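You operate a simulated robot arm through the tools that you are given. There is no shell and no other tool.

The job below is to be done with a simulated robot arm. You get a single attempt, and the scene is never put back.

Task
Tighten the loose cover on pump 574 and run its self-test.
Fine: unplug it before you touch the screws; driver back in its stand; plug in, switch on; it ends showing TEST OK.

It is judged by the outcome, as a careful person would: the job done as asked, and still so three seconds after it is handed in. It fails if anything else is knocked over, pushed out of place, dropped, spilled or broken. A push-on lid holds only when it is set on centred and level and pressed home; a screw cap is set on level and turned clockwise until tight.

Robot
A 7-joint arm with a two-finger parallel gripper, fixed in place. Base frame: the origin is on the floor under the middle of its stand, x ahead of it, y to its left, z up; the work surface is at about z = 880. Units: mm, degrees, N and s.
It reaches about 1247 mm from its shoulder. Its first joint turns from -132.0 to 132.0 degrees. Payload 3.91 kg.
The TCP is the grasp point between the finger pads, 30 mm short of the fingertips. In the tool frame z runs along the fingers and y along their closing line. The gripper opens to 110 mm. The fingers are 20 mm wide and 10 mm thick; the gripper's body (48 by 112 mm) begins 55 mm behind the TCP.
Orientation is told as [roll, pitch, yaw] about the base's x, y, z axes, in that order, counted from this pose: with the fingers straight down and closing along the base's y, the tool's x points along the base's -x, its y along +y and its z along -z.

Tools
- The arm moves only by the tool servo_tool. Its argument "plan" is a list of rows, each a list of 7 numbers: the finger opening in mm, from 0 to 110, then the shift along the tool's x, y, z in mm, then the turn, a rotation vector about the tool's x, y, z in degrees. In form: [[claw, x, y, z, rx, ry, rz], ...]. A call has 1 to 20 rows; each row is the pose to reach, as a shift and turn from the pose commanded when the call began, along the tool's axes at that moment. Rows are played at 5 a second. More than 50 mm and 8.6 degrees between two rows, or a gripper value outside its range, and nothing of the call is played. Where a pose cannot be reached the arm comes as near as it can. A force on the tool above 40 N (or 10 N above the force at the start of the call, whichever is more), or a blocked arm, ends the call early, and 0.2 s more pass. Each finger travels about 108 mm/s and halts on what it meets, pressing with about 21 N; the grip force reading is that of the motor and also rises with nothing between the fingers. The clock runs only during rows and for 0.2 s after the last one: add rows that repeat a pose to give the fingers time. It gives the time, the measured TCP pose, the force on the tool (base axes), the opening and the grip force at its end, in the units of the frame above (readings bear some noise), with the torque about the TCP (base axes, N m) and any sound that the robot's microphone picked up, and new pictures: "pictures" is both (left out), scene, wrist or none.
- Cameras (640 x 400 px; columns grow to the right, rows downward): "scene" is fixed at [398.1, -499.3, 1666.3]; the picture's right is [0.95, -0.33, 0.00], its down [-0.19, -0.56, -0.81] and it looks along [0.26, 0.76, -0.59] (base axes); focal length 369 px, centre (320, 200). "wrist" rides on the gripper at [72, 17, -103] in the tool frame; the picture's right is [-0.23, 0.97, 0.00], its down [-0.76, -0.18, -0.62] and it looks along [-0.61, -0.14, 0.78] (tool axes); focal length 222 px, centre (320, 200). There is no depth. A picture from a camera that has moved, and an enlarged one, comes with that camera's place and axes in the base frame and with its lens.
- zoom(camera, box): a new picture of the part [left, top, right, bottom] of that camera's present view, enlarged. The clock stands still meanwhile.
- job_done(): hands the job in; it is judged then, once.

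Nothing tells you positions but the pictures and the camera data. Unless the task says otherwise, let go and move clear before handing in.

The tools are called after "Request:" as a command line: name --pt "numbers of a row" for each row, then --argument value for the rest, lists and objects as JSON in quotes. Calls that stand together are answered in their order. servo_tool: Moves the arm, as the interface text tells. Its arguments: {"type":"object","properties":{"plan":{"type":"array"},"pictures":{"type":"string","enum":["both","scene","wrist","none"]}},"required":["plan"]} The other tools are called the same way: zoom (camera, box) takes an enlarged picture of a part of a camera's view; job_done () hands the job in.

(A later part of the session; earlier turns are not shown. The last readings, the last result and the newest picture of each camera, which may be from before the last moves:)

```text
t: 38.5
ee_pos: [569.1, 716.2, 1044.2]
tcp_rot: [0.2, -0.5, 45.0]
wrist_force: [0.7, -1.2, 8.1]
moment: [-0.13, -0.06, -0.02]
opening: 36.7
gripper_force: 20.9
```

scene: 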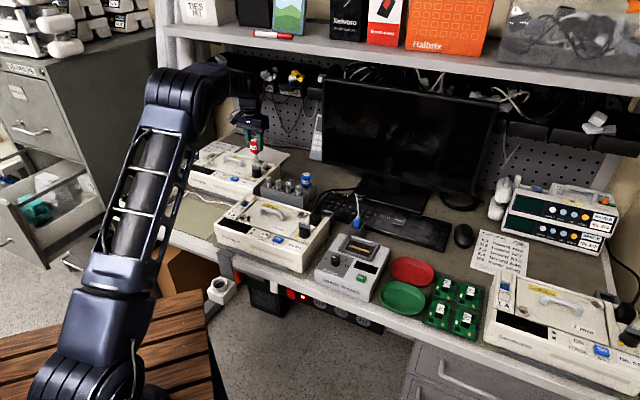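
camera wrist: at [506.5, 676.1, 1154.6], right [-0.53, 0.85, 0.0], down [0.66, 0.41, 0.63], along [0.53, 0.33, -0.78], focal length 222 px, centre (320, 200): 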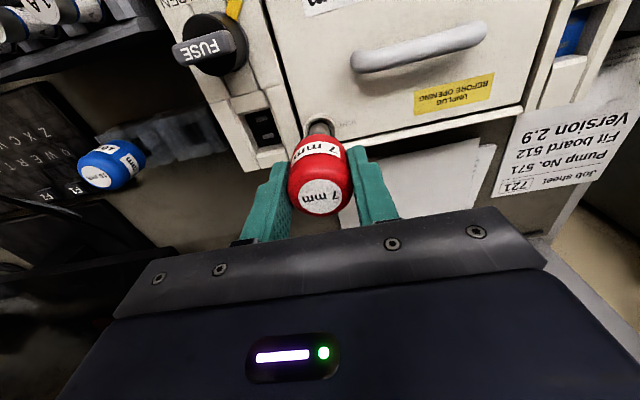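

Contact with about 8 N at TCP z 1044. I'll press slightly more to see whether it is seated or resting on the hex corners.

Request:
servo_tool --pt "25 0 0 1 0 0 0" --pt "25 0 0 2 0 0 0" --pt "25 0 0 2 0 0 0" --pictures "both"

Request:
zoom --camera "scene" --box '[245, 130, 285, 170]'

Request:
zoom --camera "wrist" --box '[270, 80, 370, 160]'

```text
t: 39.3
ee_pos: [568.0, 715.5, 1042.6]
tcp_rot: [0.2, -0.4, 44.9]
wrist_force: [2.4, 1.4, 16.3]
moment: [0.04, -0.16, 0.0]
opening: 36.8
gripper_force: 21.5
camera wrist: at [506.1, 676.0, 1144.3], right [-0.53, 0.85, 0.01], down [0.66, 0.41, 0.63], along [0.53, 0.34, -0.78], focal length 222 px, centre (320, 200)
```

scene: 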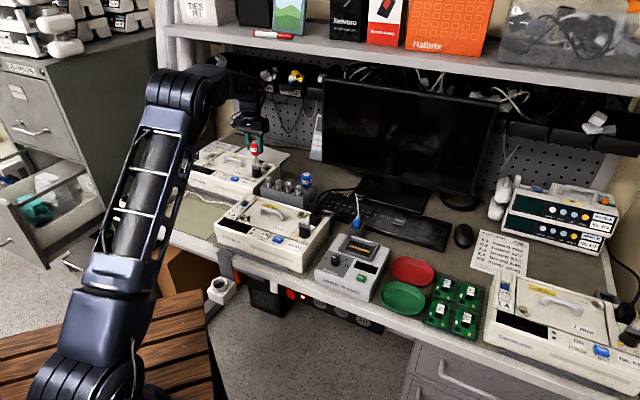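
wrist: 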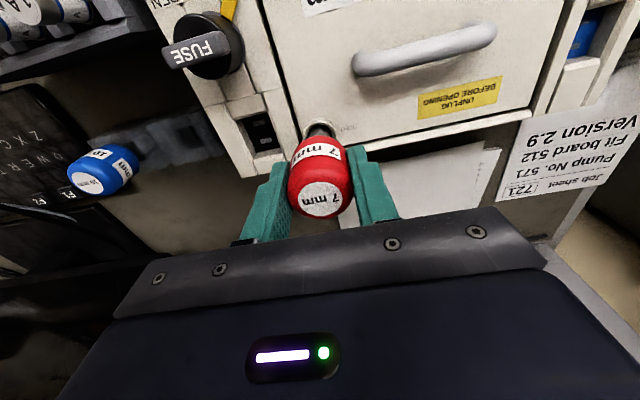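

```text
10.00 times, centred on (265, 150) of scene
camera zoom: at [398.1, -499.3, 1666.3], right [0.95, -0.33, 0.0], down [-0.19, -0.56, -0.81], along [0.26, 0.76, -0.59], focal length 3686 px, centre (870, 700)
```

zoom: 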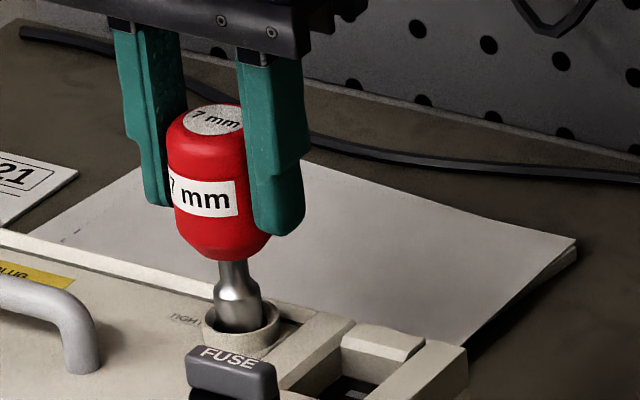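

```text
5.00 times, centred on (320, 120) of wrist
camera zoom: at [506.1, 676.0, 1144.3], right [-0.53, 0.85, 0.01], down [0.66, 0.41, 0.63], along [0.53, 0.34, -0.78], focal length 1111 px, centre (320, 600)
```

zoom: 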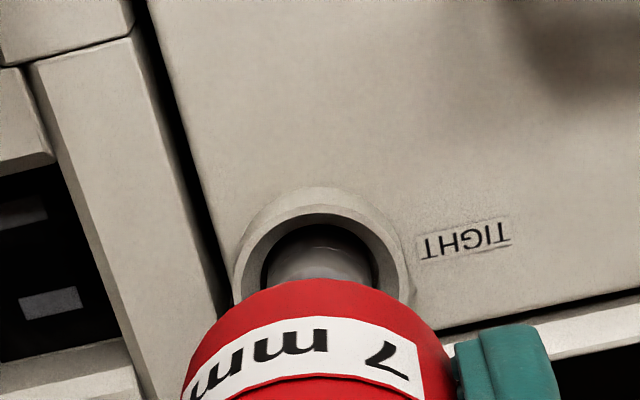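

It appears to rest on top of the hex (first contact near the hex-top height), so the socket needs a few degrees to line up. I'll turn slowly clockwise with light pressure and watch for a drop.

Request:
servo_tool --pt "25 0 0 0 0 0 4" --pt "25 0 0 0 0 0 8" --pt "25 0 0 0 0 0 12" --pt "25 0 0 0 0 0 12" --pictures "none"

```text
t: 40.3
ee_pos: [568.7, 715.5, 1041.6]
tcp_rot: [0.4, -0.3, 33.0]
wrist_force: [-0.8, -1.2, 12.2]
moment: [-0.17, 0.07, -0.07]
opening: 36.9
gripper_force: 21.0
```

Request:
servo_tool --pt "25 0 0 0 0 0 3" --pt "25 0 0 0 0 0 6" --pt "25 0 0 0 0 0 6" --pictures "none"

```text
t: 41.1
ee_pos: [569.3, 716.2, 1040.8]
tcp_rot: [0.3, -0.4, 27.1]
wrist_force: [2.9, -2.1, 9.6]
moment: [-0.13, -0.13, 0.04]
opening: 36.5
gripper_force: 21.5
```

Request:
servo_tool --pt "25 0 0 1 0 0 0" --pt "25 0 0 2 0 0 0" --pt "25 0 0 2 0 0 0" --pictures "both"

Request:
zoom --camera "scene" --box '[245, 130, 285, 170]'

Request:
zoom --camera "wrist" --box '[270, 80, 370, 160]'

```text
t: 41.9
ee_pos: [569.1, 716.9, 1038.8]
tcp_rot: [0.4, -0.4, 26.9]
wrist_force: [1.8, -1.2, 15.7]
moment: [-0.07, -0.11, -0.04]
opening: 36.8
gripper_force: 20.4
camera wrist: at [497.2, 697.3, 1142.0], right [-0.24, 0.97, 0.01], down [0.76, 0.18, 0.63], along [0.61, 0.16, -0.78], focal length 222 px, centre (320, 200)
```

scene: 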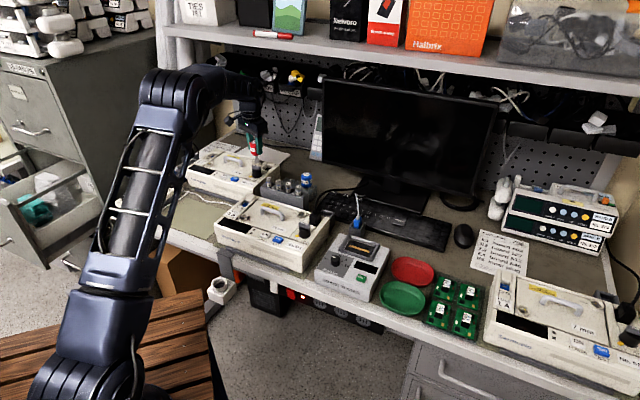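
wrist: 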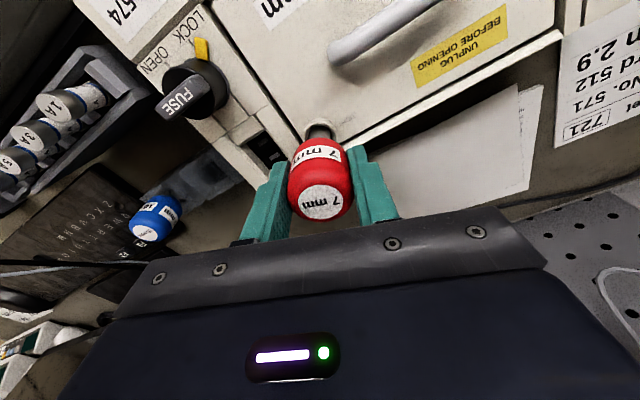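

```text
10.00 times, centred on (265, 150) of scene
camera zoom: at [398.1, -499.3, 1666.3], right [0.95, -0.33, 0.0], down [-0.19, -0.56, -0.81], along [0.26, 0.76, -0.59], focal length 3686 px, centre (870, 700)
```

zoom: 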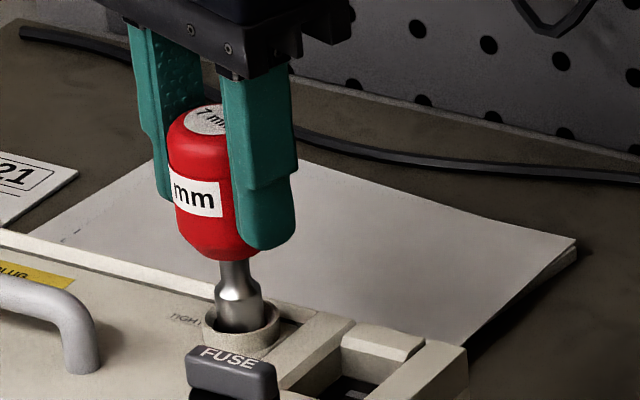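

```text
5.00 times, centred on (320, 120) of wrist
camera zoom: at [497.2, 697.3, 1142.0], right [-0.24, 0.97, 0.01], down [0.76, 0.18, 0.63], along [0.61, 0.16, -0.78], focal length 1111 px, centre (320, 600)
```

zoom: 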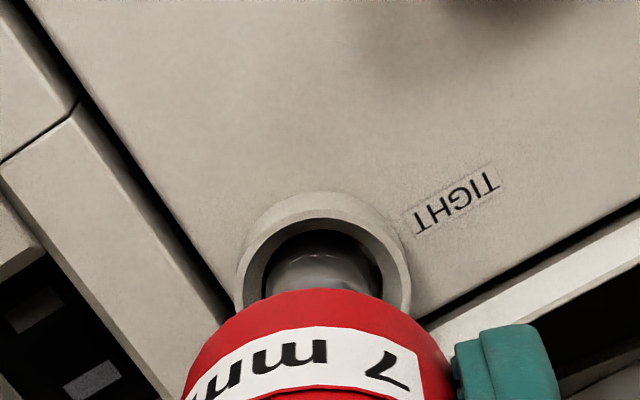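

The driver hasn't dropped further; it's slipping slightly in the grip instead. I'll lift off and see whether the screw's mark moved with that 18° turn.

Request:
servo_tool --pt "25 0 0 -8 0 0 0" --pt "25 0 0 -20 0 0 0" --pt "25 0 0 -35 0 0 0" --pt "25 0 0 -35 0 0 0" --pictures "both"

Request:
zoom --camera "wrist" --box '[270, 80, 370, 160]'

Request:
zoom --camera "scene" --box '[245, 130, 285, 170]'

```text
t: 42.9
ee_pos: [568.4, 715.5, 1074.1]
tcp_rot: [0.3, -0.3, 27.0]
wrist_force: [0.3, 0.2, -0.3]
moment: [0.01, -0.01, 0.04]
opening: 36.9
gripper_force: 21.1
camera wrist: at [496.7, 697.0, 1176.1], right [-0.24, 0.97, 0.01], down [0.76, 0.18, 0.63], along [0.61, 0.16, -0.78], focal length 222 px, centre (320, 200)
```

scene: 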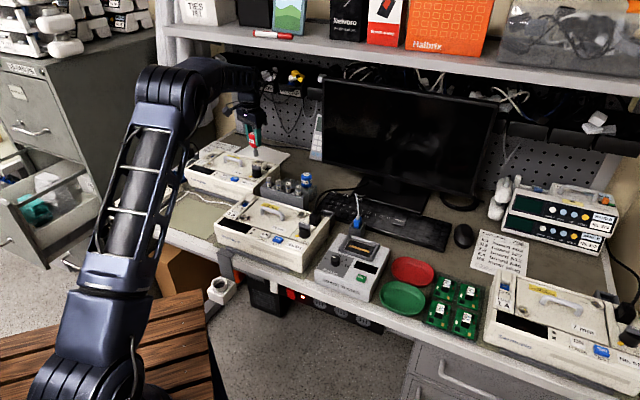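
wrist: 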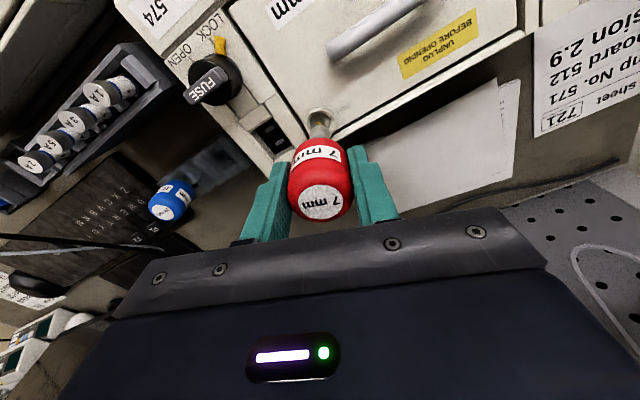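

```text
5.00 times, centred on (320, 120) of wrist
camera zoom: at [496.7, 697.0, 1176.1], right [-0.24, 0.97, 0.01], down [0.76, 0.18, 0.63], along [0.61, 0.16, -0.78], focal length 1111 px, centre (320, 600)
```

zoom: 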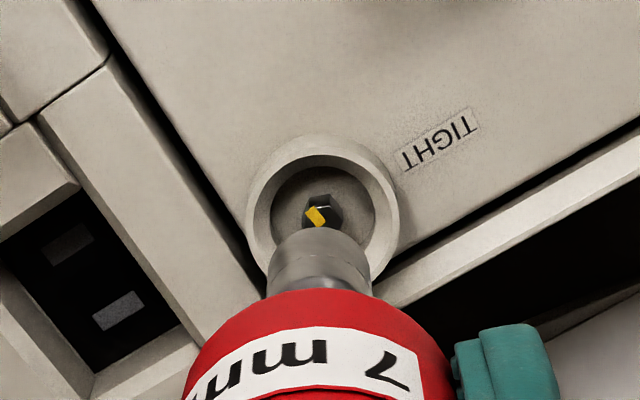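

```text
10.00 times, centred on (265, 150) of scene
camera zoom: at [398.1, -499.3, 1666.3], right [0.95, -0.33, 0.0], down [-0.19, -0.56, -0.81], along [0.26, 0.76, -0.59], focal length 3686 px, centre (870, 700)
```

zoom: 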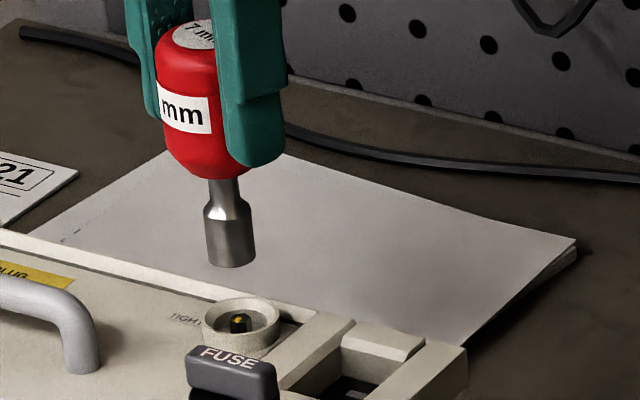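

Request:
zoom --camera "wrist" --box '[305, 100, 345, 130]'

```text
13.33 times, centred on (325, 115) of wrist
camera zoom: at [496.7, 697.0, 1176.1], right [-0.24, 0.97, 0.01], down [0.76, 0.18, 0.63], along [0.61, 0.16, -0.78], focal length 2962 px, centre (253, 1333)
```

zoom: 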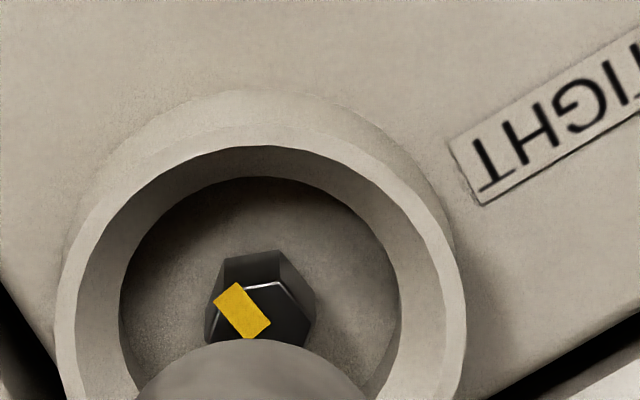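

The mark now reads about -125° versus -118° before, so the screw may have turned a little. I'll rotate back counter-clockwise (off the screw) to gain turning range, and look at the alignment from that side.

Request:
servo_tool --pt "25 0 0 0 0 0 -8" --pt "25 0 0 0 0 0 -16" --pt "25 0 0 0 0 0 -24" --pt "25 0 0 0 0 0 -32" --pt "25 0 0 0 0 0 -40" --pt "25 0 0 0 0 0 -48" --pt "25 0 0 0 0 0 -54" --pt "25 0 0 0 0 0 -60" --pt "25 0 0 0 0 0 -60" --pictures "both"

Request:
zoom --camera "wrist" --box '[300, 90, 360, 135]'

Request:
zoom --camera "scene" --box '[245, 130, 285, 170]'

```text
t: 44.9
ee_pos: [568.9, 716.1, 1073.4]
tcp_rot: [-0.2, -0.4, 87.2]
wrist_force: [0.0, -0.7, -1.1]
moment: [0.02, 0.0, 0.01]
opening: 36.7
gripper_force: 21.0
camera wrist: at [549.0, 643.8, 1176.2], right [-0.96, 0.28, 0.0], down [0.21, 0.75, 0.63], along [0.17, 0.6, -0.78], focal length 222 px, centre (320, 200)
```

scene: 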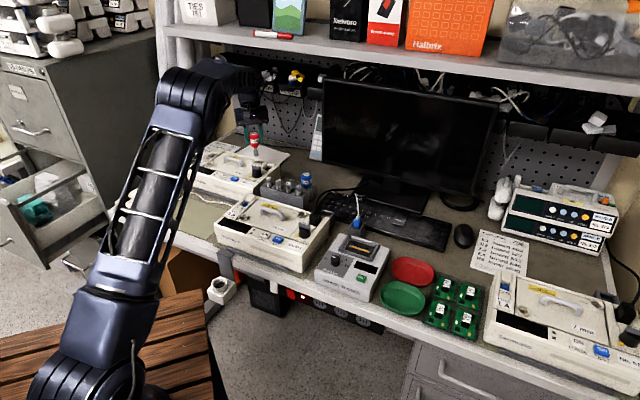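
wrist: 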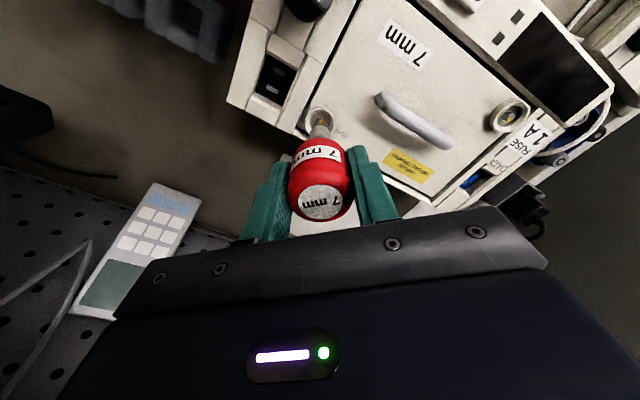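

```text
8.89 times, centred on (330, 112) of wrist
camera zoom: at [549.0, 643.8, 1176.2], right [-0.96, 0.28, 0.0], down [0.21, 0.75, 0.63], along [0.17, 0.6, -0.78], focal length 1974 px, centre (231, 978)
```

zoom: 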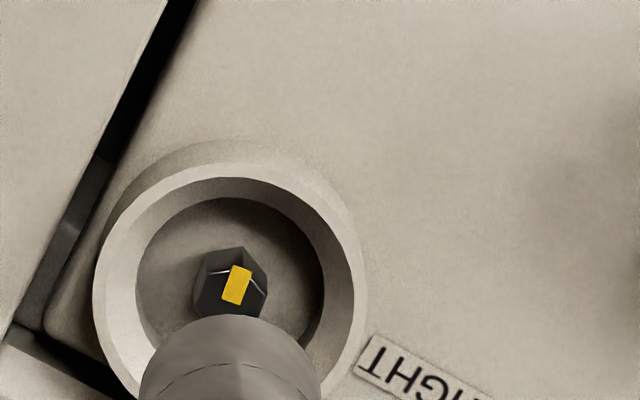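

```text
10.00 times, centred on (265, 150) of scene
camera zoom: at [398.1, -499.3, 1666.3], right [0.95, -0.33, 0.0], down [-0.19, -0.56, -0.81], along [0.26, 0.76, -0.59], focal length 3686 px, centre (870, 700)
```

zoom: 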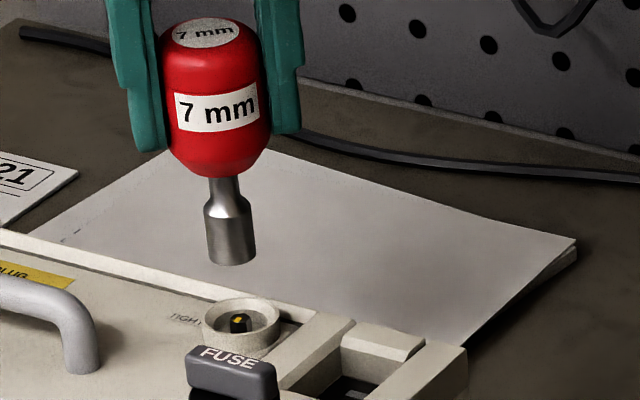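

Comparing views, the mark is still at about -120° — the screw hasn't turned, so the socket was just riding on top. Hex corners sit at multiples of 60°, so I'll try yaw 60 (driver's label aligned) and lower again to feel for a deeper seat.

Request:
servo_tool --pt "25 0 0 0 0 0 7" --pt "25 0 0 0 0 0 14" --pt "25 -0.3 0 6 0 0 21" --pt "25 -0.3 0 14 0 0 27" --pt "25 -0.3 0 22 0 0 27" --pt "25 -0.3 0 27 0 0 27" --pt "25 -0.3 0 27 0 0 27" --pictures "none"

Request:
servo_tool --pt "25 0 0 2 0 0 0" --pt "25 0 0 4 0 0 0" --pt "25 0 0 4 0 0 0" --pictures "none"

```text
t: 46.5
ee_pos: [569.9, 716.5, 1046.5]
tcp_rot: [0.0, -0.5, 60.0]
wrist_force: [-0.4, -0.7, -0.8]
moment: [0.02, -0.03, 0.01]
opening: 36.9
gripper_force: 21.1
```

```text
t: 47.3
ee_pos: [569.9, 717.2, 1042.8]
tcp_rot: [0.0, -0.5, 59.9]
wrist_force: [0.1, 0.4, 0.0]
moment: [0.02, -0.02, 0.05]
opening: 37.0
gripper_force: 21.4
```

Request:
servo_tool --pt "25 0 0 1.5 0 0 0" --pt "25 0 0 3 0 0 0" --pt "25 0 0 3 0 0 0" --pictures "none"

```text
t: 48.1
ee_pos: [567.9, 716.2, 1038.9]
tcp_rot: [-0.1, -0.5, 60.0]
wrist_force: [0.0, 0.1, -1.6]
moment: [0.0, 0.03, 0.01]
opening: 36.8
gripper_force: 20.9
```

At this yaw the socket has gone lower than before with no force — it's dropping over the hex. Continuing gently.

Request:
servo_tool --pt "25 0 0 1.5 0 0 0" --pt "25 0 0 3 0 0 0" --pt "25 0 0 3 0 0 0" --pictures "none"

```text
t: 48.9
ee_pos: [568.8, 717.5, 1037.6]
tcp_rot: [-0.1, -0.6, 60.0]
wrist_force: [1.8, 1.2, 15.4]
moment: [0.12, -0.05, -0.02]
opening: 37.2
gripper_force: 21.0
```

It seated about 3 mm lower than the hex-top contact: engaged. I'll ease the push by 1 mm and start turning clockwise.

Request:
servo_tool --pt "25 0 0 -1 0 0 0" --pt "25 0 0 -1 0 0 5" --pt "25 0 0 -1 0 0 10" --pt "25 0 0 -1 0 0 15" --pt "25 0 0 -1 0 0 20" --pt "25 0 0 -1 0 0 25" --pt "25 0 0 -1 0 0 30" --pt "25 0 0 -1 0 0 30" --pictures "both"

Request:
zoom --camera "wrist" --box '[220, 60, 420, 240]'

Request:
zoom --camera "scene" --box '[245, 130, 285, 170]'

```text
t: 50.7
ee_pos: [568.4, 715.9, 1037.5]
tcp_rot: [0.3, -0.4, 30.0]
wrist_force: [2.4, 0.8, 6.4]
moment: [-0.01, -0.15, 0.01]
opening: 36.8
gripper_force: 21.1
camera wrist: at [498.2, 693.9, 1140.6], right [-0.29, 0.96, 0.01], down [0.75, 0.22, 0.63], along [0.6, 0.19, -0.78], focal length 222 px, centre (320, 200)
```

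scene: 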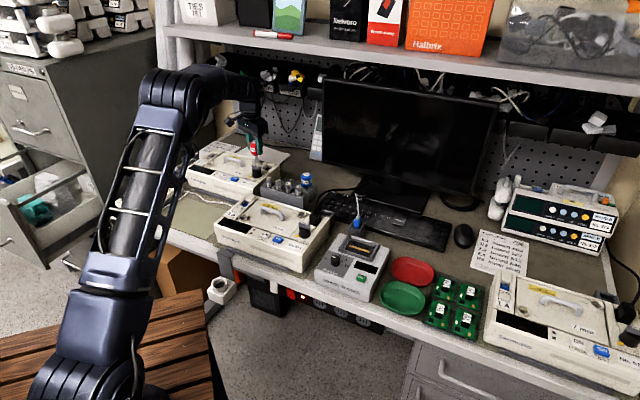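
wrist: 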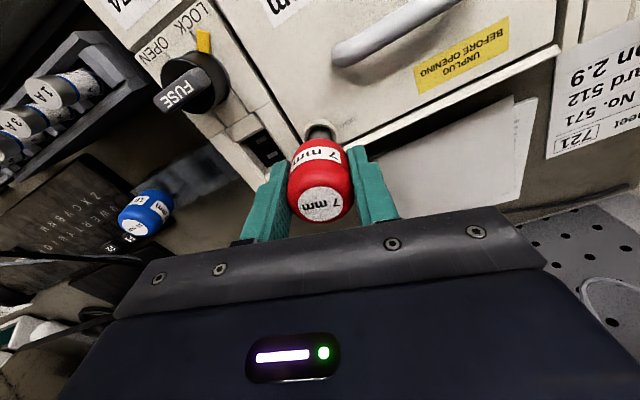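

```text
2.22 times, centred on (320, 150) of wrist
camera zoom: at [498.2, 693.9, 1140.6], right [-0.29, 0.96, 0.01], down [0.75, 0.22, 0.63], along [0.6, 0.19, -0.78], focal length 494 px, centre (320, 311)
```

zoom: 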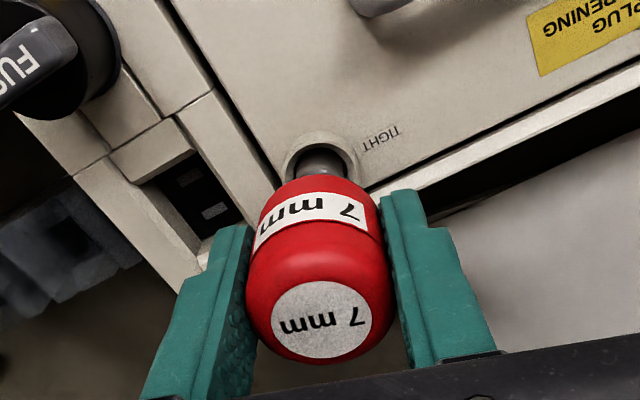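

```text
10.00 times, centred on (265, 150) of scene
camera zoom: at [398.1, -499.3, 1666.3], right [0.95, -0.33, 0.0], down [-0.19, -0.56, -0.81], along [0.26, 0.76, -0.59], focal length 3686 px, centre (870, 700)
```

zoom: 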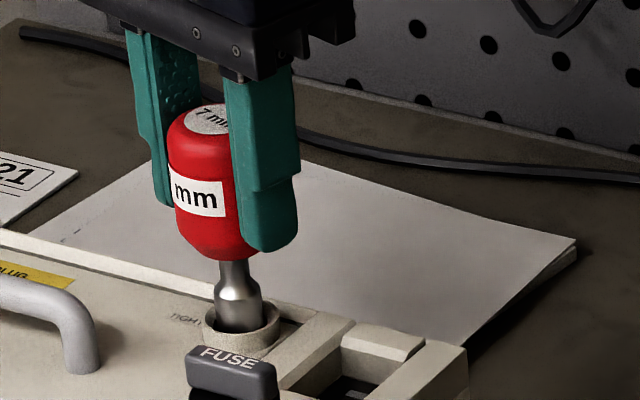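

Request:
zoom --camera "scene" --box '[260, 152, 280, 170]'

Request:
zoom --camera "wrist" --box '[295, 105, 345, 145]'

```text
16.00 times, centred on (270, 161) of scene
camera zoom: at [398.1, -499.3, 1666.3], right [0.95, -0.33, 0.0], down [-0.19, -0.56, -0.81], along [0.26, 0.76, -0.59], focal length 5898 px, centre (1120, 824)
```

zoom: 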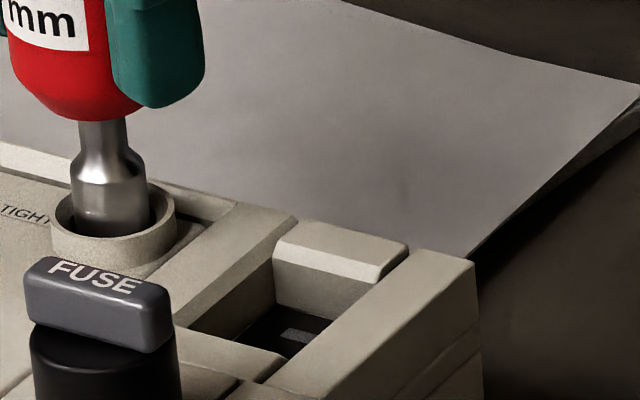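

```text
10.00 times, centred on (320, 125) of wrist
camera zoom: at [498.2, 693.9, 1140.6], right [-0.29, 0.96, 0.01], down [0.75, 0.22, 0.63], along [0.6, 0.19, -0.78], focal length 2221 px, centre (320, 950)
```

zoom: 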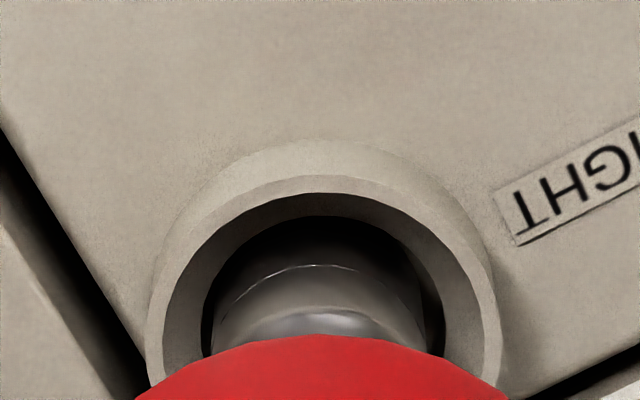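

The tip is still resting on the hex top (about z 964), with the driver having slid a few mm up in the grip. I'll keep sweeping clockwise with gentle pressure, checking for the force to drop out as it falls in.

Request:
servo_tool --pt "25 0 0 0.5 0 0 3" --pt "25 0 0 0.5 0 0 6" --pt "25 0 0 0.5 0 0 9" --pt "25 0 0 0.5 0 0 9" --pictures "none"

Request:
servo_tool --pt "25 0 0 0 0 0 3" --pt "25 0 0 0 0 0 6" --pt "25 0 0 0 0 0 9" --pt "25 0 0 0 0 0 9" --pictures "none"

Request:
servo_tool --pt "25 0 0 0 0 0 3" --pt "25 0 0 0 0 0 6" --pt "25 0 0 0 0 0 9" --pt "25 0 0 0 0 0 9" --pictures "none"

```text
t: 51.7
ee_pos: [568.0, 716.2, 1037.5]
tcp_rot: [0.3, -0.3, 21.0]
wrist_force: [1.1, 2.4, 13.5]
moment: [0.16, -0.12, 0.02]
opening: 37.1
gripper_force: 21.3
```

```text
t: 52.7
ee_pos: [568.1, 717.3, 1037.4]
tcp_rot: [0.4, -0.3, 12.0]
wrist_force: [1.3, -0.7, 14.0]
moment: [-0.04, -0.06, 0.04]
opening: 36.9
gripper_force: 20.9
```

```text
t: 53.7
ee_pos: [569.5, 716.2, 1038.4]
tcp_rot: [0.3, -0.2, 3.0]
wrist_force: [2.7, 0.3, 10.2]
moment: [-0.05, -0.17, 0.02]
opening: 37.0
gripper_force: 20.8
```

No drop-out over the whole 60° range. I'll lift and look at the mark to see whether the screw has been turning with it.

Request:
servo_tool --pt "25 0 0 -8 0 0 0" --pt "25 0 0 -20 0 0 0" --pt "25 0 0 -35 0 0 0" --pt "25 0 0 -35 0 0 0" --pictures "both"

Request:
zoom --camera "wrist" --box '[295, 90, 355, 135]'

Request:
zoom --camera "scene" --box '[245, 130, 285, 170]'

```text
t: 54.7
ee_pos: [569.2, 715.7, 1072.2]
tcp_rot: [0.3, -0.1, 3.0]
wrist_force: [0.7, 0.0, -1.7]
moment: [0.04, 0.0, 0.0]
opening: 36.7
gripper_force: 20.9
camera wrist: at [496.3, 728.3, 1175.6], right [0.18, 0.98, 0.01], down [0.77, -0.14, 0.62], along [0.62, -0.1, -0.78], focal length 222 px, centre (320, 200)
```

scene: 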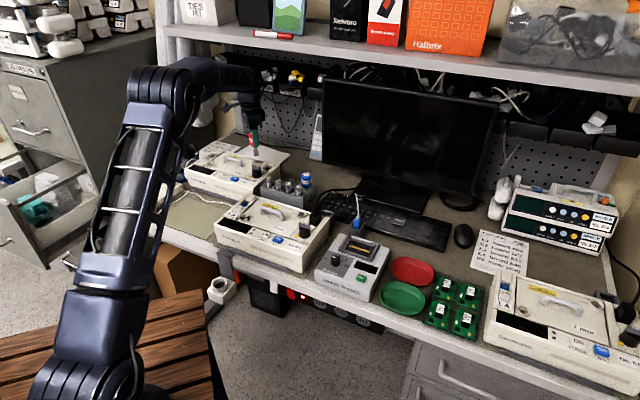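
wrist: 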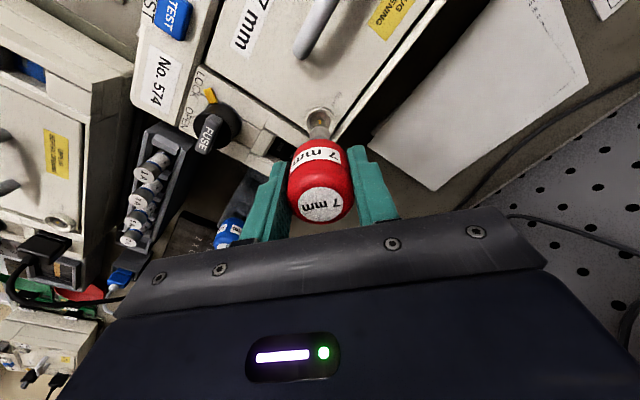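

```text
8.89 times, centred on (325, 112) of wrist
camera zoom: at [496.3, 728.3, 1175.6], right [0.18, 0.98, 0.01], down [0.77, -0.14, 0.62], along [0.62, -0.1, -0.78], focal length 1974 px, centre (276, 978)
```

zoom: 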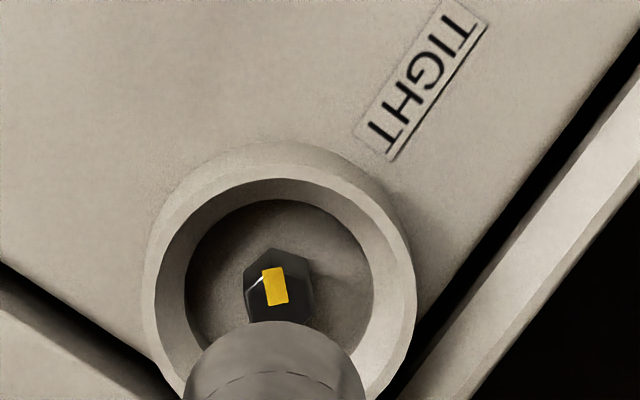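

```text
10.00 times, centred on (265, 150) of scene
camera zoom: at [398.1, -499.3, 1666.3], right [0.95, -0.33, 0.0], down [-0.19, -0.56, -0.81], along [0.26, 0.76, -0.59], focal length 3686 px, centre (870, 700)
```

zoom: 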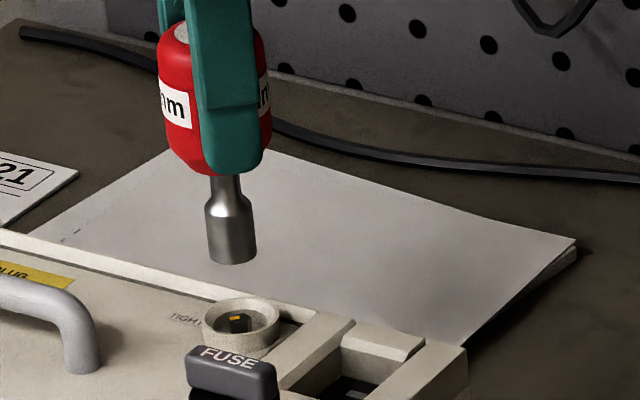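

The mark moved from about -120° to -178°, so the socket does turn the screw. About 47° more brings it to TIGHT (135°). I'll go back down at the same yaw and continue.

Request:
servo_tool --pt "25 0 0 12 0 0 0" --pt "25 0 0 24 0 0 0" --pt "25 0 0 31 0 0 0" --pt "25 0 0 34 0 0 0" --pt "25 0 0 34.5 0 0 0" --pictures "none"

Request:
servo_tool --pt "25 0 0 0 0 0 5" --pt "25 0 0 0 0 0 10" --pt "25 0 0 0 0 0 15" --pt "25 0 0 0 0 0 20" --pt "25 0 0 0 0 0 25" --pt "25 0 0 0 0 0 30" --pt "25 0 0 0 0 0 35" --pt "25 0 0 0 0 0 35" --pictures "none"

```text
t: 55.9
ee_pos: [568.6, 716.3, 1038.0]
tcp_rot: [0.4, -0.2, 3.1]
wrist_force: [-0.6, 0.3, -1.5]
moment: [0.03, 0.02, 0.03]
opening: 36.9
gripper_force: 21.1
```

```text
t: 57.7
ee_pos: [568.4, 716.3, 1037.3]
tcp_rot: [0.6, 0.1, -31.9]
wrist_force: [0.2, 0.1, -1.1]
moment: [0.03, -0.04, 0.04]
opening: 37.1
gripper_force: 21.2
```

No contact force this time, so I was slightly high. I'll rotate back, press a little lower, then continue.

Request:
servo_tool --pt "25 0 0 -4 0 0 0" --pt "25 0 0 -4 0 0 -7" --pt "25 0 0 -4 0 0 -14" --pt "25 0 0 -4 0 0 -21" --pt "25 0 0 -4 0 0 -28" --pt "25 0 0 -4 0 0 -35" --pt "25 0 0 0 0 0 -35" --pt "25 0 0 1 0 0 -35" --pt "25 0 0 1 0 0 -35" --pictures "none"

```text
t: 59.7
ee_pos: [569.5, 716.0, 1037.7]
tcp_rot: [0.5, -0.2, 2.9]
wrist_force: [0.3, 0.3, 6.6]
moment: [-0.02, -0.07, 0.01]
opening: 37.0
gripper_force: 21.0
```

Request:
servo_tool --pt "25 0 0 0.7 0 0 0" --pt "25 0 0 0.7 0 0 4" --pt "25 0 0 0.7 0 0 8" --pt "25 0 0 0.7 0 0 12" --pt "25 0 0 0.7 0 0 16" --pt "25 0 0 0.7 0 0 20" --pt "25 0 0 0.7 0 0 20" --pictures "none"

Request:
servo_tool --pt "25 0 0 0.3 0 0 4" --pt "25 0 0 0.3 0 0 8" --pt "25 0 0 0.3 0 0 12" --pt "25 0 0 0.3 0 0 16" --pt "25 0 0 0.3 0 0 20" --pt "25 0 0 0.3 0 0 20" --pictures "none"

```text
t: 61.3
ee_pos: [569.0, 716.4, 1036.5]
tcp_rot: [0.6, -0.1, -17.0]
wrist_force: [0.2, 0.7, 11.1]
moment: [0.02, -0.05, -0.01]
opening: 36.9
gripper_force: 20.8
```

```text
t: 62.7
ee_pos: [569.0, 717.2, 1035.4]
tcp_rot: [0.3, 0.2, -37.1]
wrist_force: [-0.3, -1.7, 4.2]
moment: [-0.14, 0.06, 0.06]
opening: 36.5
gripper_force: 21.0
```

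Request:
servo_tool --pt "25 0 0 -8 0 0 0" --pt "25 0 0 -20 0 0 0" --pt "25 0 0 -38 0 0 0" --pt "25 0 0 -38 0 0 0" --pictures "both"

Request:
zoom --camera "wrist" --box '[295, 90, 355, 135]'

Request:
zoom --camera "scene" --box '[245, 130, 285, 170]'

```text
t: 63.7
ee_pos: [569.2, 715.6, 1074.3]
tcp_rot: [0.3, 0.1, -37.0]
wrist_force: [-0.5, 0.4, -1.1]
moment: [0.0, 0.01, 0.01]
opening: 36.8
gripper_force: 20.9
camera wrist: at [522.2, 772.1, 1177.5], right [0.77, 0.64, 0.01], down [0.5, -0.6, 0.62], along [0.4, -0.47, -0.78], focal length 222 px, centre (320, 200)
```

scene: 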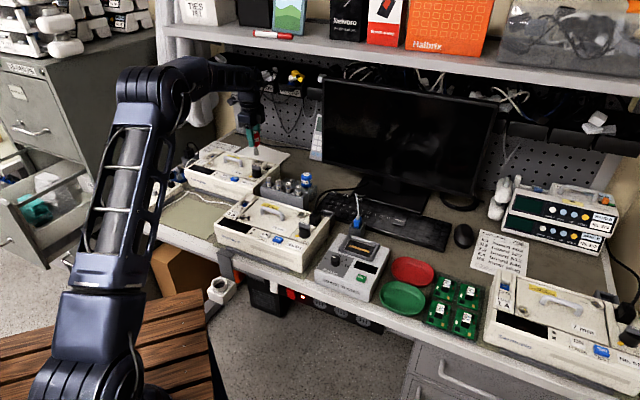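
wrist: 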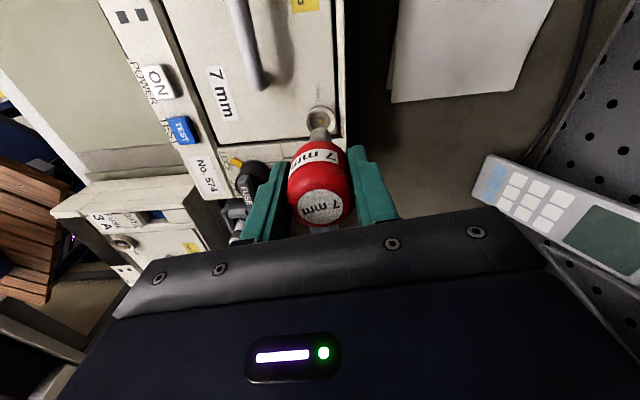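

```text
8.89 times, centred on (325, 112) of wrist
camera zoom: at [522.2, 772.1, 1177.5], right [0.77, 0.64, 0.01], down [0.5, -0.6, 0.62], along [0.4, -0.47, -0.78], focal length 1974 px, centre (276, 978)
```

zoom: 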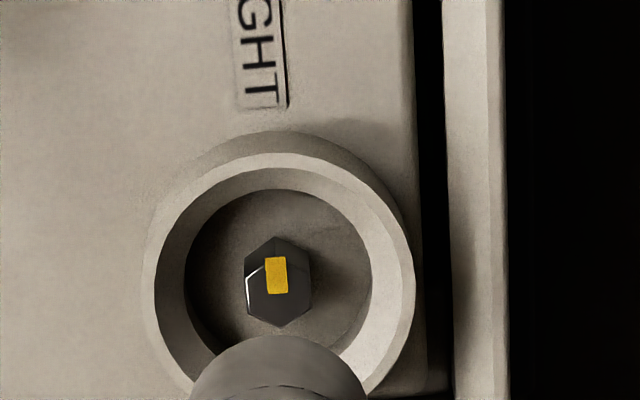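

```text
10.00 times, centred on (265, 150) of scene
camera zoom: at [398.1, -499.3, 1666.3], right [0.95, -0.33, 0.0], down [-0.19, -0.56, -0.81], along [0.26, 0.76, -0.59], focal length 3686 px, centre (870, 700)
```

zoom: 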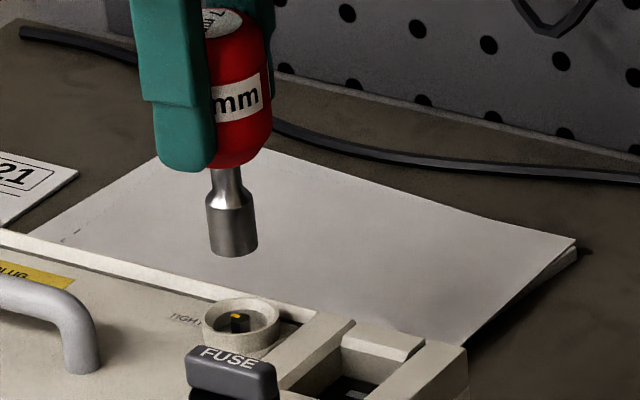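

The back-right mark now points to TIGHT (about 133°). I'll go back down and try a further small clockwise turn to feel whether it's hard against its stop.

Request:
servo_tool --pt "25 0 0 15 0 0 0" --pt "25 0 0 28 0 0 0" --pt "25 0 0 35 0 0 0" --pt "25 0 0 38 0 0 0" --pt "25 0 0 38 0 0 0" --pictures "none"

Request:
servo_tool --pt "25 0 0 0.5 0 0 3" --pt "25 0 0 0.5 0 0 6" --pt "25 0 0 0.5 0 0 9" --pt "25 0 0 0.5 0 0 9" --pictures "none"

```text
t: 64.9
ee_pos: [569.7, 715.5, 1035.9]
tcp_rot: [0.5, 0.1, -37.1]
wrist_force: [2.2, 0.7, 16.9]
moment: [0.12, -0.07, 0.01]
opening: 37.2
gripper_force: 20.4
```

```text
t: 65.9
ee_pos: [569.4, 716.7, 1034.9]
tcp_rot: [0.4, 0.2, -46.1]
wrist_force: [-1.3, -0.1, -1.7]
moment: [0.05, 0.09, 0.02]
opening: 36.5
gripper_force: 21.0
```

The push force vanished as it turned — the socket dropped onto the hex. I'll follow it down to its seat, then turn a little more to feel for the stop.

Request:
servo_tool --pt "25 0 0 1 0 0 0" --pt "25 0 0 2 0 0 0" --pt "25 0 0 3 0 0 0" --pt "25 0 0 3 0 0 0" --pictures "none"

```text
t: 66.9
ee_pos: [568.7, 717.7, 1032.5]
tcp_rot: [0.4, 0.2, -46.0]
wrist_force: [-1.4, 0.8, -0.8]
moment: [0.1, 0.13, 0.02]
opening: 36.8
gripper_force: 21.4
```

Request:
servo_tool --pt "25 0 0 1 0 0 0" --pt "25 0 0 2 0 0 0" --pt "25 0 0 3 0 0 0" --pt "25 0 0 3 0 0 0" --pictures "both"

Request:
zoom --camera "scene" --box '[245, 130, 285, 170]'

Request:
zoom --camera "wrist" --box '[270, 80, 370, 160]'

```text
t: 67.9
ee_pos: [570.7, 717.6, 1029.5]
tcp_rot: [0.3, 0.2, -45.9]
wrist_force: [-2.7, 2.9, 0.5]
moment: [0.19, 0.17, -0.02]
opening: 36.7
gripper_force: 21.3
camera wrist: at [531.5, 779.9, 1132.9], right [0.86, 0.51, 0.01], down [0.4, -0.68, 0.62], along [0.32, -0.53, -0.79], focal length 222 px, centre (320, 200)
```

scene: 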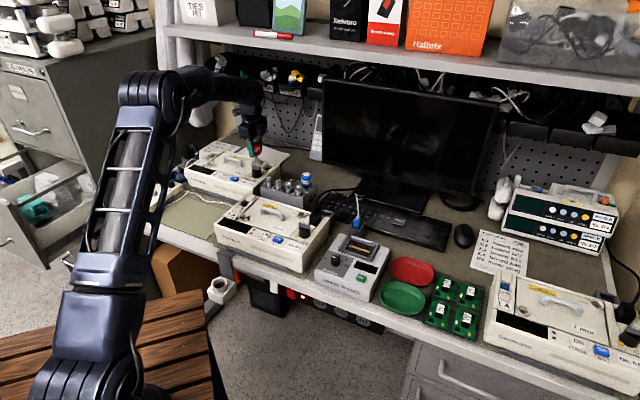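
wrist: 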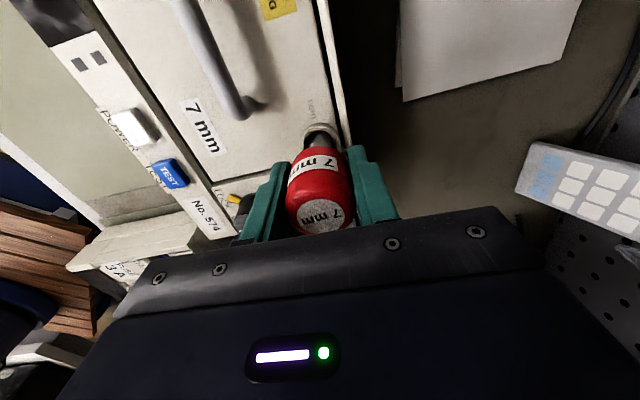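

```text
10.00 times, centred on (265, 150) of scene
camera zoom: at [398.1, -499.3, 1666.3], right [0.95, -0.33, 0.0], down [-0.19, -0.56, -0.81], along [0.26, 0.76, -0.59], focal length 3686 px, centre (870, 700)
```

zoom: 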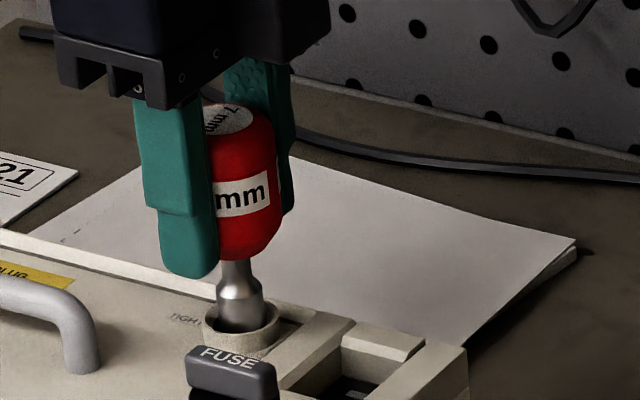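

```text
5.00 times, centred on (320, 120) of wrist
camera zoom: at [531.5, 779.9, 1132.9], right [0.86, 0.51, 0.01], down [0.4, -0.68, 0.62], along [0.32, -0.53, -0.79], focal length 1111 px, centre (320, 600)
```

zoom: 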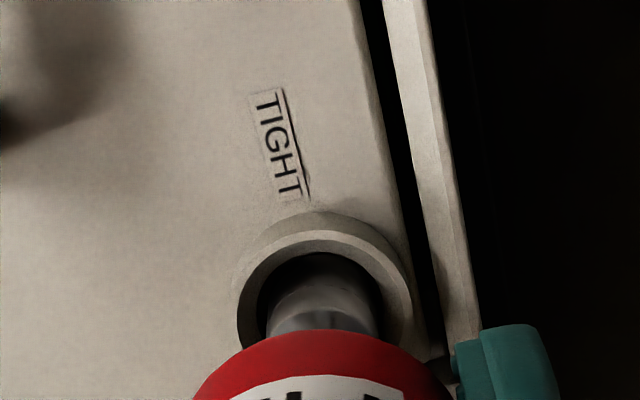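

Request:
servo_tool --pt "25 0 0 0 0 0 3" --pt "25 0 0 0 0 0 6" --pt "25 0 0 0 0 0 6" --pictures "none"

Request:
servo_tool --pt "25 0 0 0 0 0 3" --pt "25 0 0 0 0 0 6" --pt "25 0 0 0 0 0 6" --pictures "wrist"

```text
t: 68.7
ee_pos: [569.5, 717.0, 1029.2]
tcp_rot: [0.5, 0.2, -52.0]
wrist_force: [-4.9, 3.9, -1.2]
moment: [0.21, 0.35, 0.04]
opening: 36.9
gripper_force: 20.9
```

```text
t: 69.5
ee_pos: [568.5, 716.5, 1030.4]
tcp_rot: [0.3, 0.4, -58.0]
wrist_force: [-3.7, 3.7, -1.4]
moment: [0.18, 0.24, 0.16]
opening: 36.9
gripper_force: 20.7
camera wrist: at [545.7, 786.3, 1133.2], right [0.95, 0.32, 0.01], down [0.25, -0.74, 0.62], along [0.2, -0.58, -0.79], focal length 222 px, centre (320, 200)
```

wrist: 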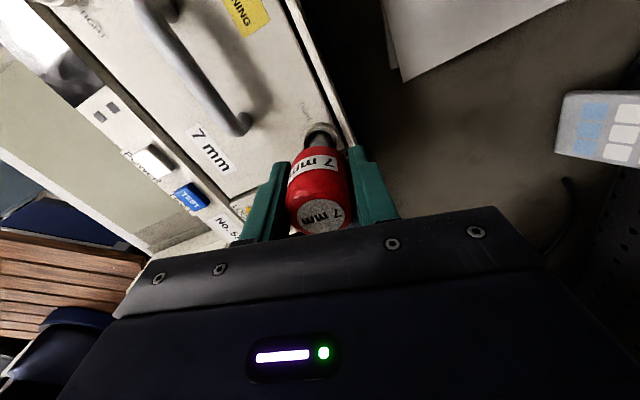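

Request:
zoom --camera "wrist" --box '[270, 110, 370, 240]'

Request:
zoom --camera "scene" --box '[245, 130, 285, 170]'

```text
3.08 times, centred on (320, 175) of wrist
camera zoom: at [545.7, 786.3, 1133.2], right [0.95, 0.32, 0.01], down [0.25, -0.74, 0.62], along [0.2, -0.58, -0.79], focal length 684 px, centre (320, 277)
```

zoom: 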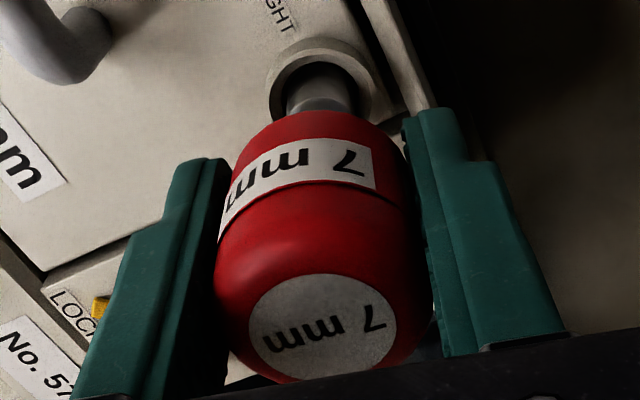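

```text
10.00 times, centred on (265, 150) of scene
camera zoom: at [398.1, -499.3, 1666.3], right [0.95, -0.33, 0.0], down [-0.19, -0.56, -0.81], along [0.26, 0.76, -0.59], focal length 3686 px, centre (870, 700)
```

zoom: 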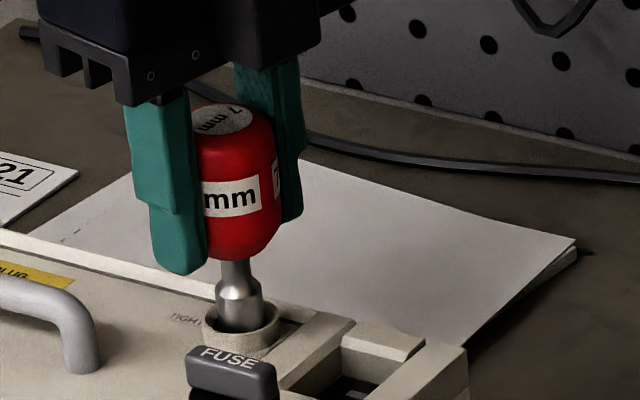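

A resisting torque of about 0.16 N·m has appeared and the screw no longer follows: it's at its stop. Lifting off to verify the mark.

Request:
servo_tool --pt "25 0 0 -8 0 0 0" --pt "25 0 0 -20 0 0 0" --pt "25 0 0 -44 0 0 0" --pt "25 0 0 -44 0 0 0" --pictures "both"

Request:
zoom --camera "wrist" --box '[290, 90, 350, 135]'

Request:
zoom --camera "wrist" --box '[220, 90, 420, 240]'

Request:
zoom --camera "scene" --box '[245, 120, 285, 160]'

```text
t: 70.5
ee_pos: [568.6, 715.5, 1073.5]
tcp_rot: [0.3, 0.2, -58.1]
wrist_force: [-0.6, -0.1, -0.4]
moment: [-0.02, -0.03, -0.02]
opening: 36.8
gripper_force: 21.1
camera wrist: at [546.0, 785.2, 1177.1], right [0.95, 0.32, 0.01], down [0.25, -0.74, 0.62], along [0.2, -0.58, -0.79], focal length 222 px, centre (320, 200)
```

scene: 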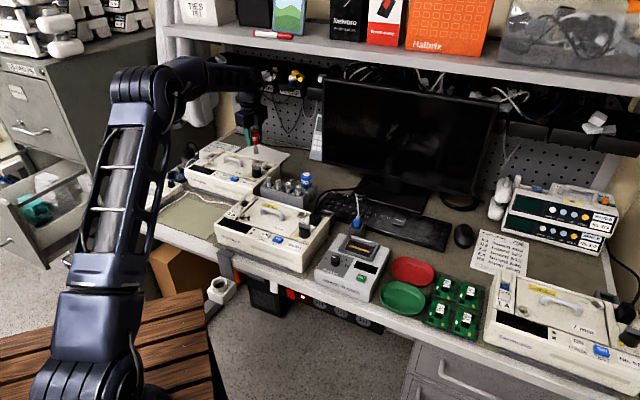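
wrist: 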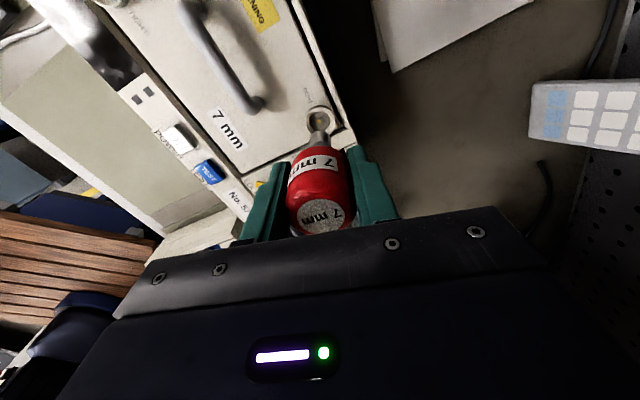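

```text
8.89 times, centred on (320, 112) of wrist
camera zoom: at [546.0, 785.2, 1177.1], right [0.95, 0.32, 0.01], down [0.25, -0.74, 0.62], along [0.2, -0.58, -0.79], focal length 1974 px, centre (320, 978)
```

zoom: 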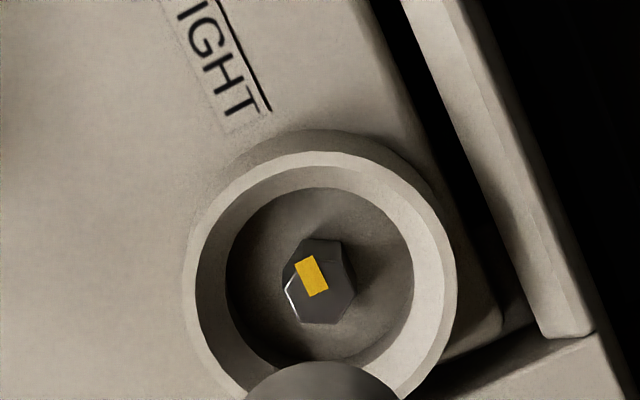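

```text
2.67 times, centred on (320, 165) of wrist
camera zoom: at [546.0, 785.2, 1177.1], right [0.95, 0.32, 0.01], down [0.25, -0.74, 0.62], along [0.2, -0.58, -0.79], focal length 592 px, centre (320, 293)
```

zoom: 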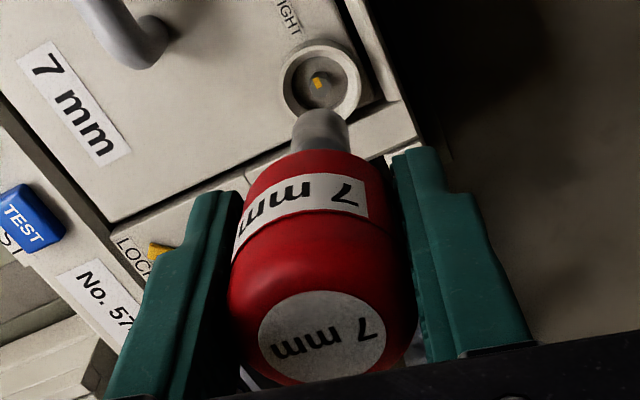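

```text
10.00 times, centred on (265, 140) of scene
camera zoom: at [398.1, -499.3, 1666.3], right [0.95, -0.33, 0.0], down [-0.19, -0.56, -0.81], along [0.26, 0.76, -0.59], focal length 3686 px, centre (870, 800)
```

zoom: 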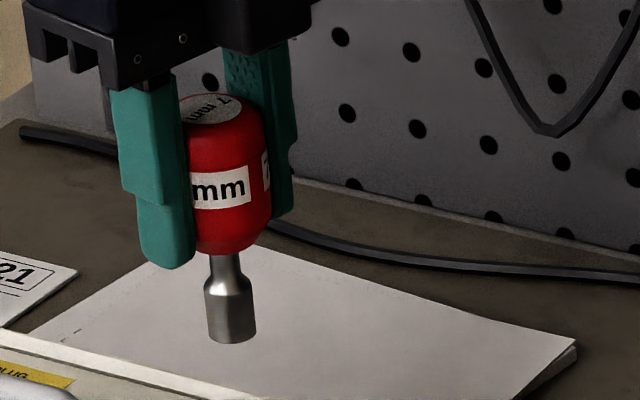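

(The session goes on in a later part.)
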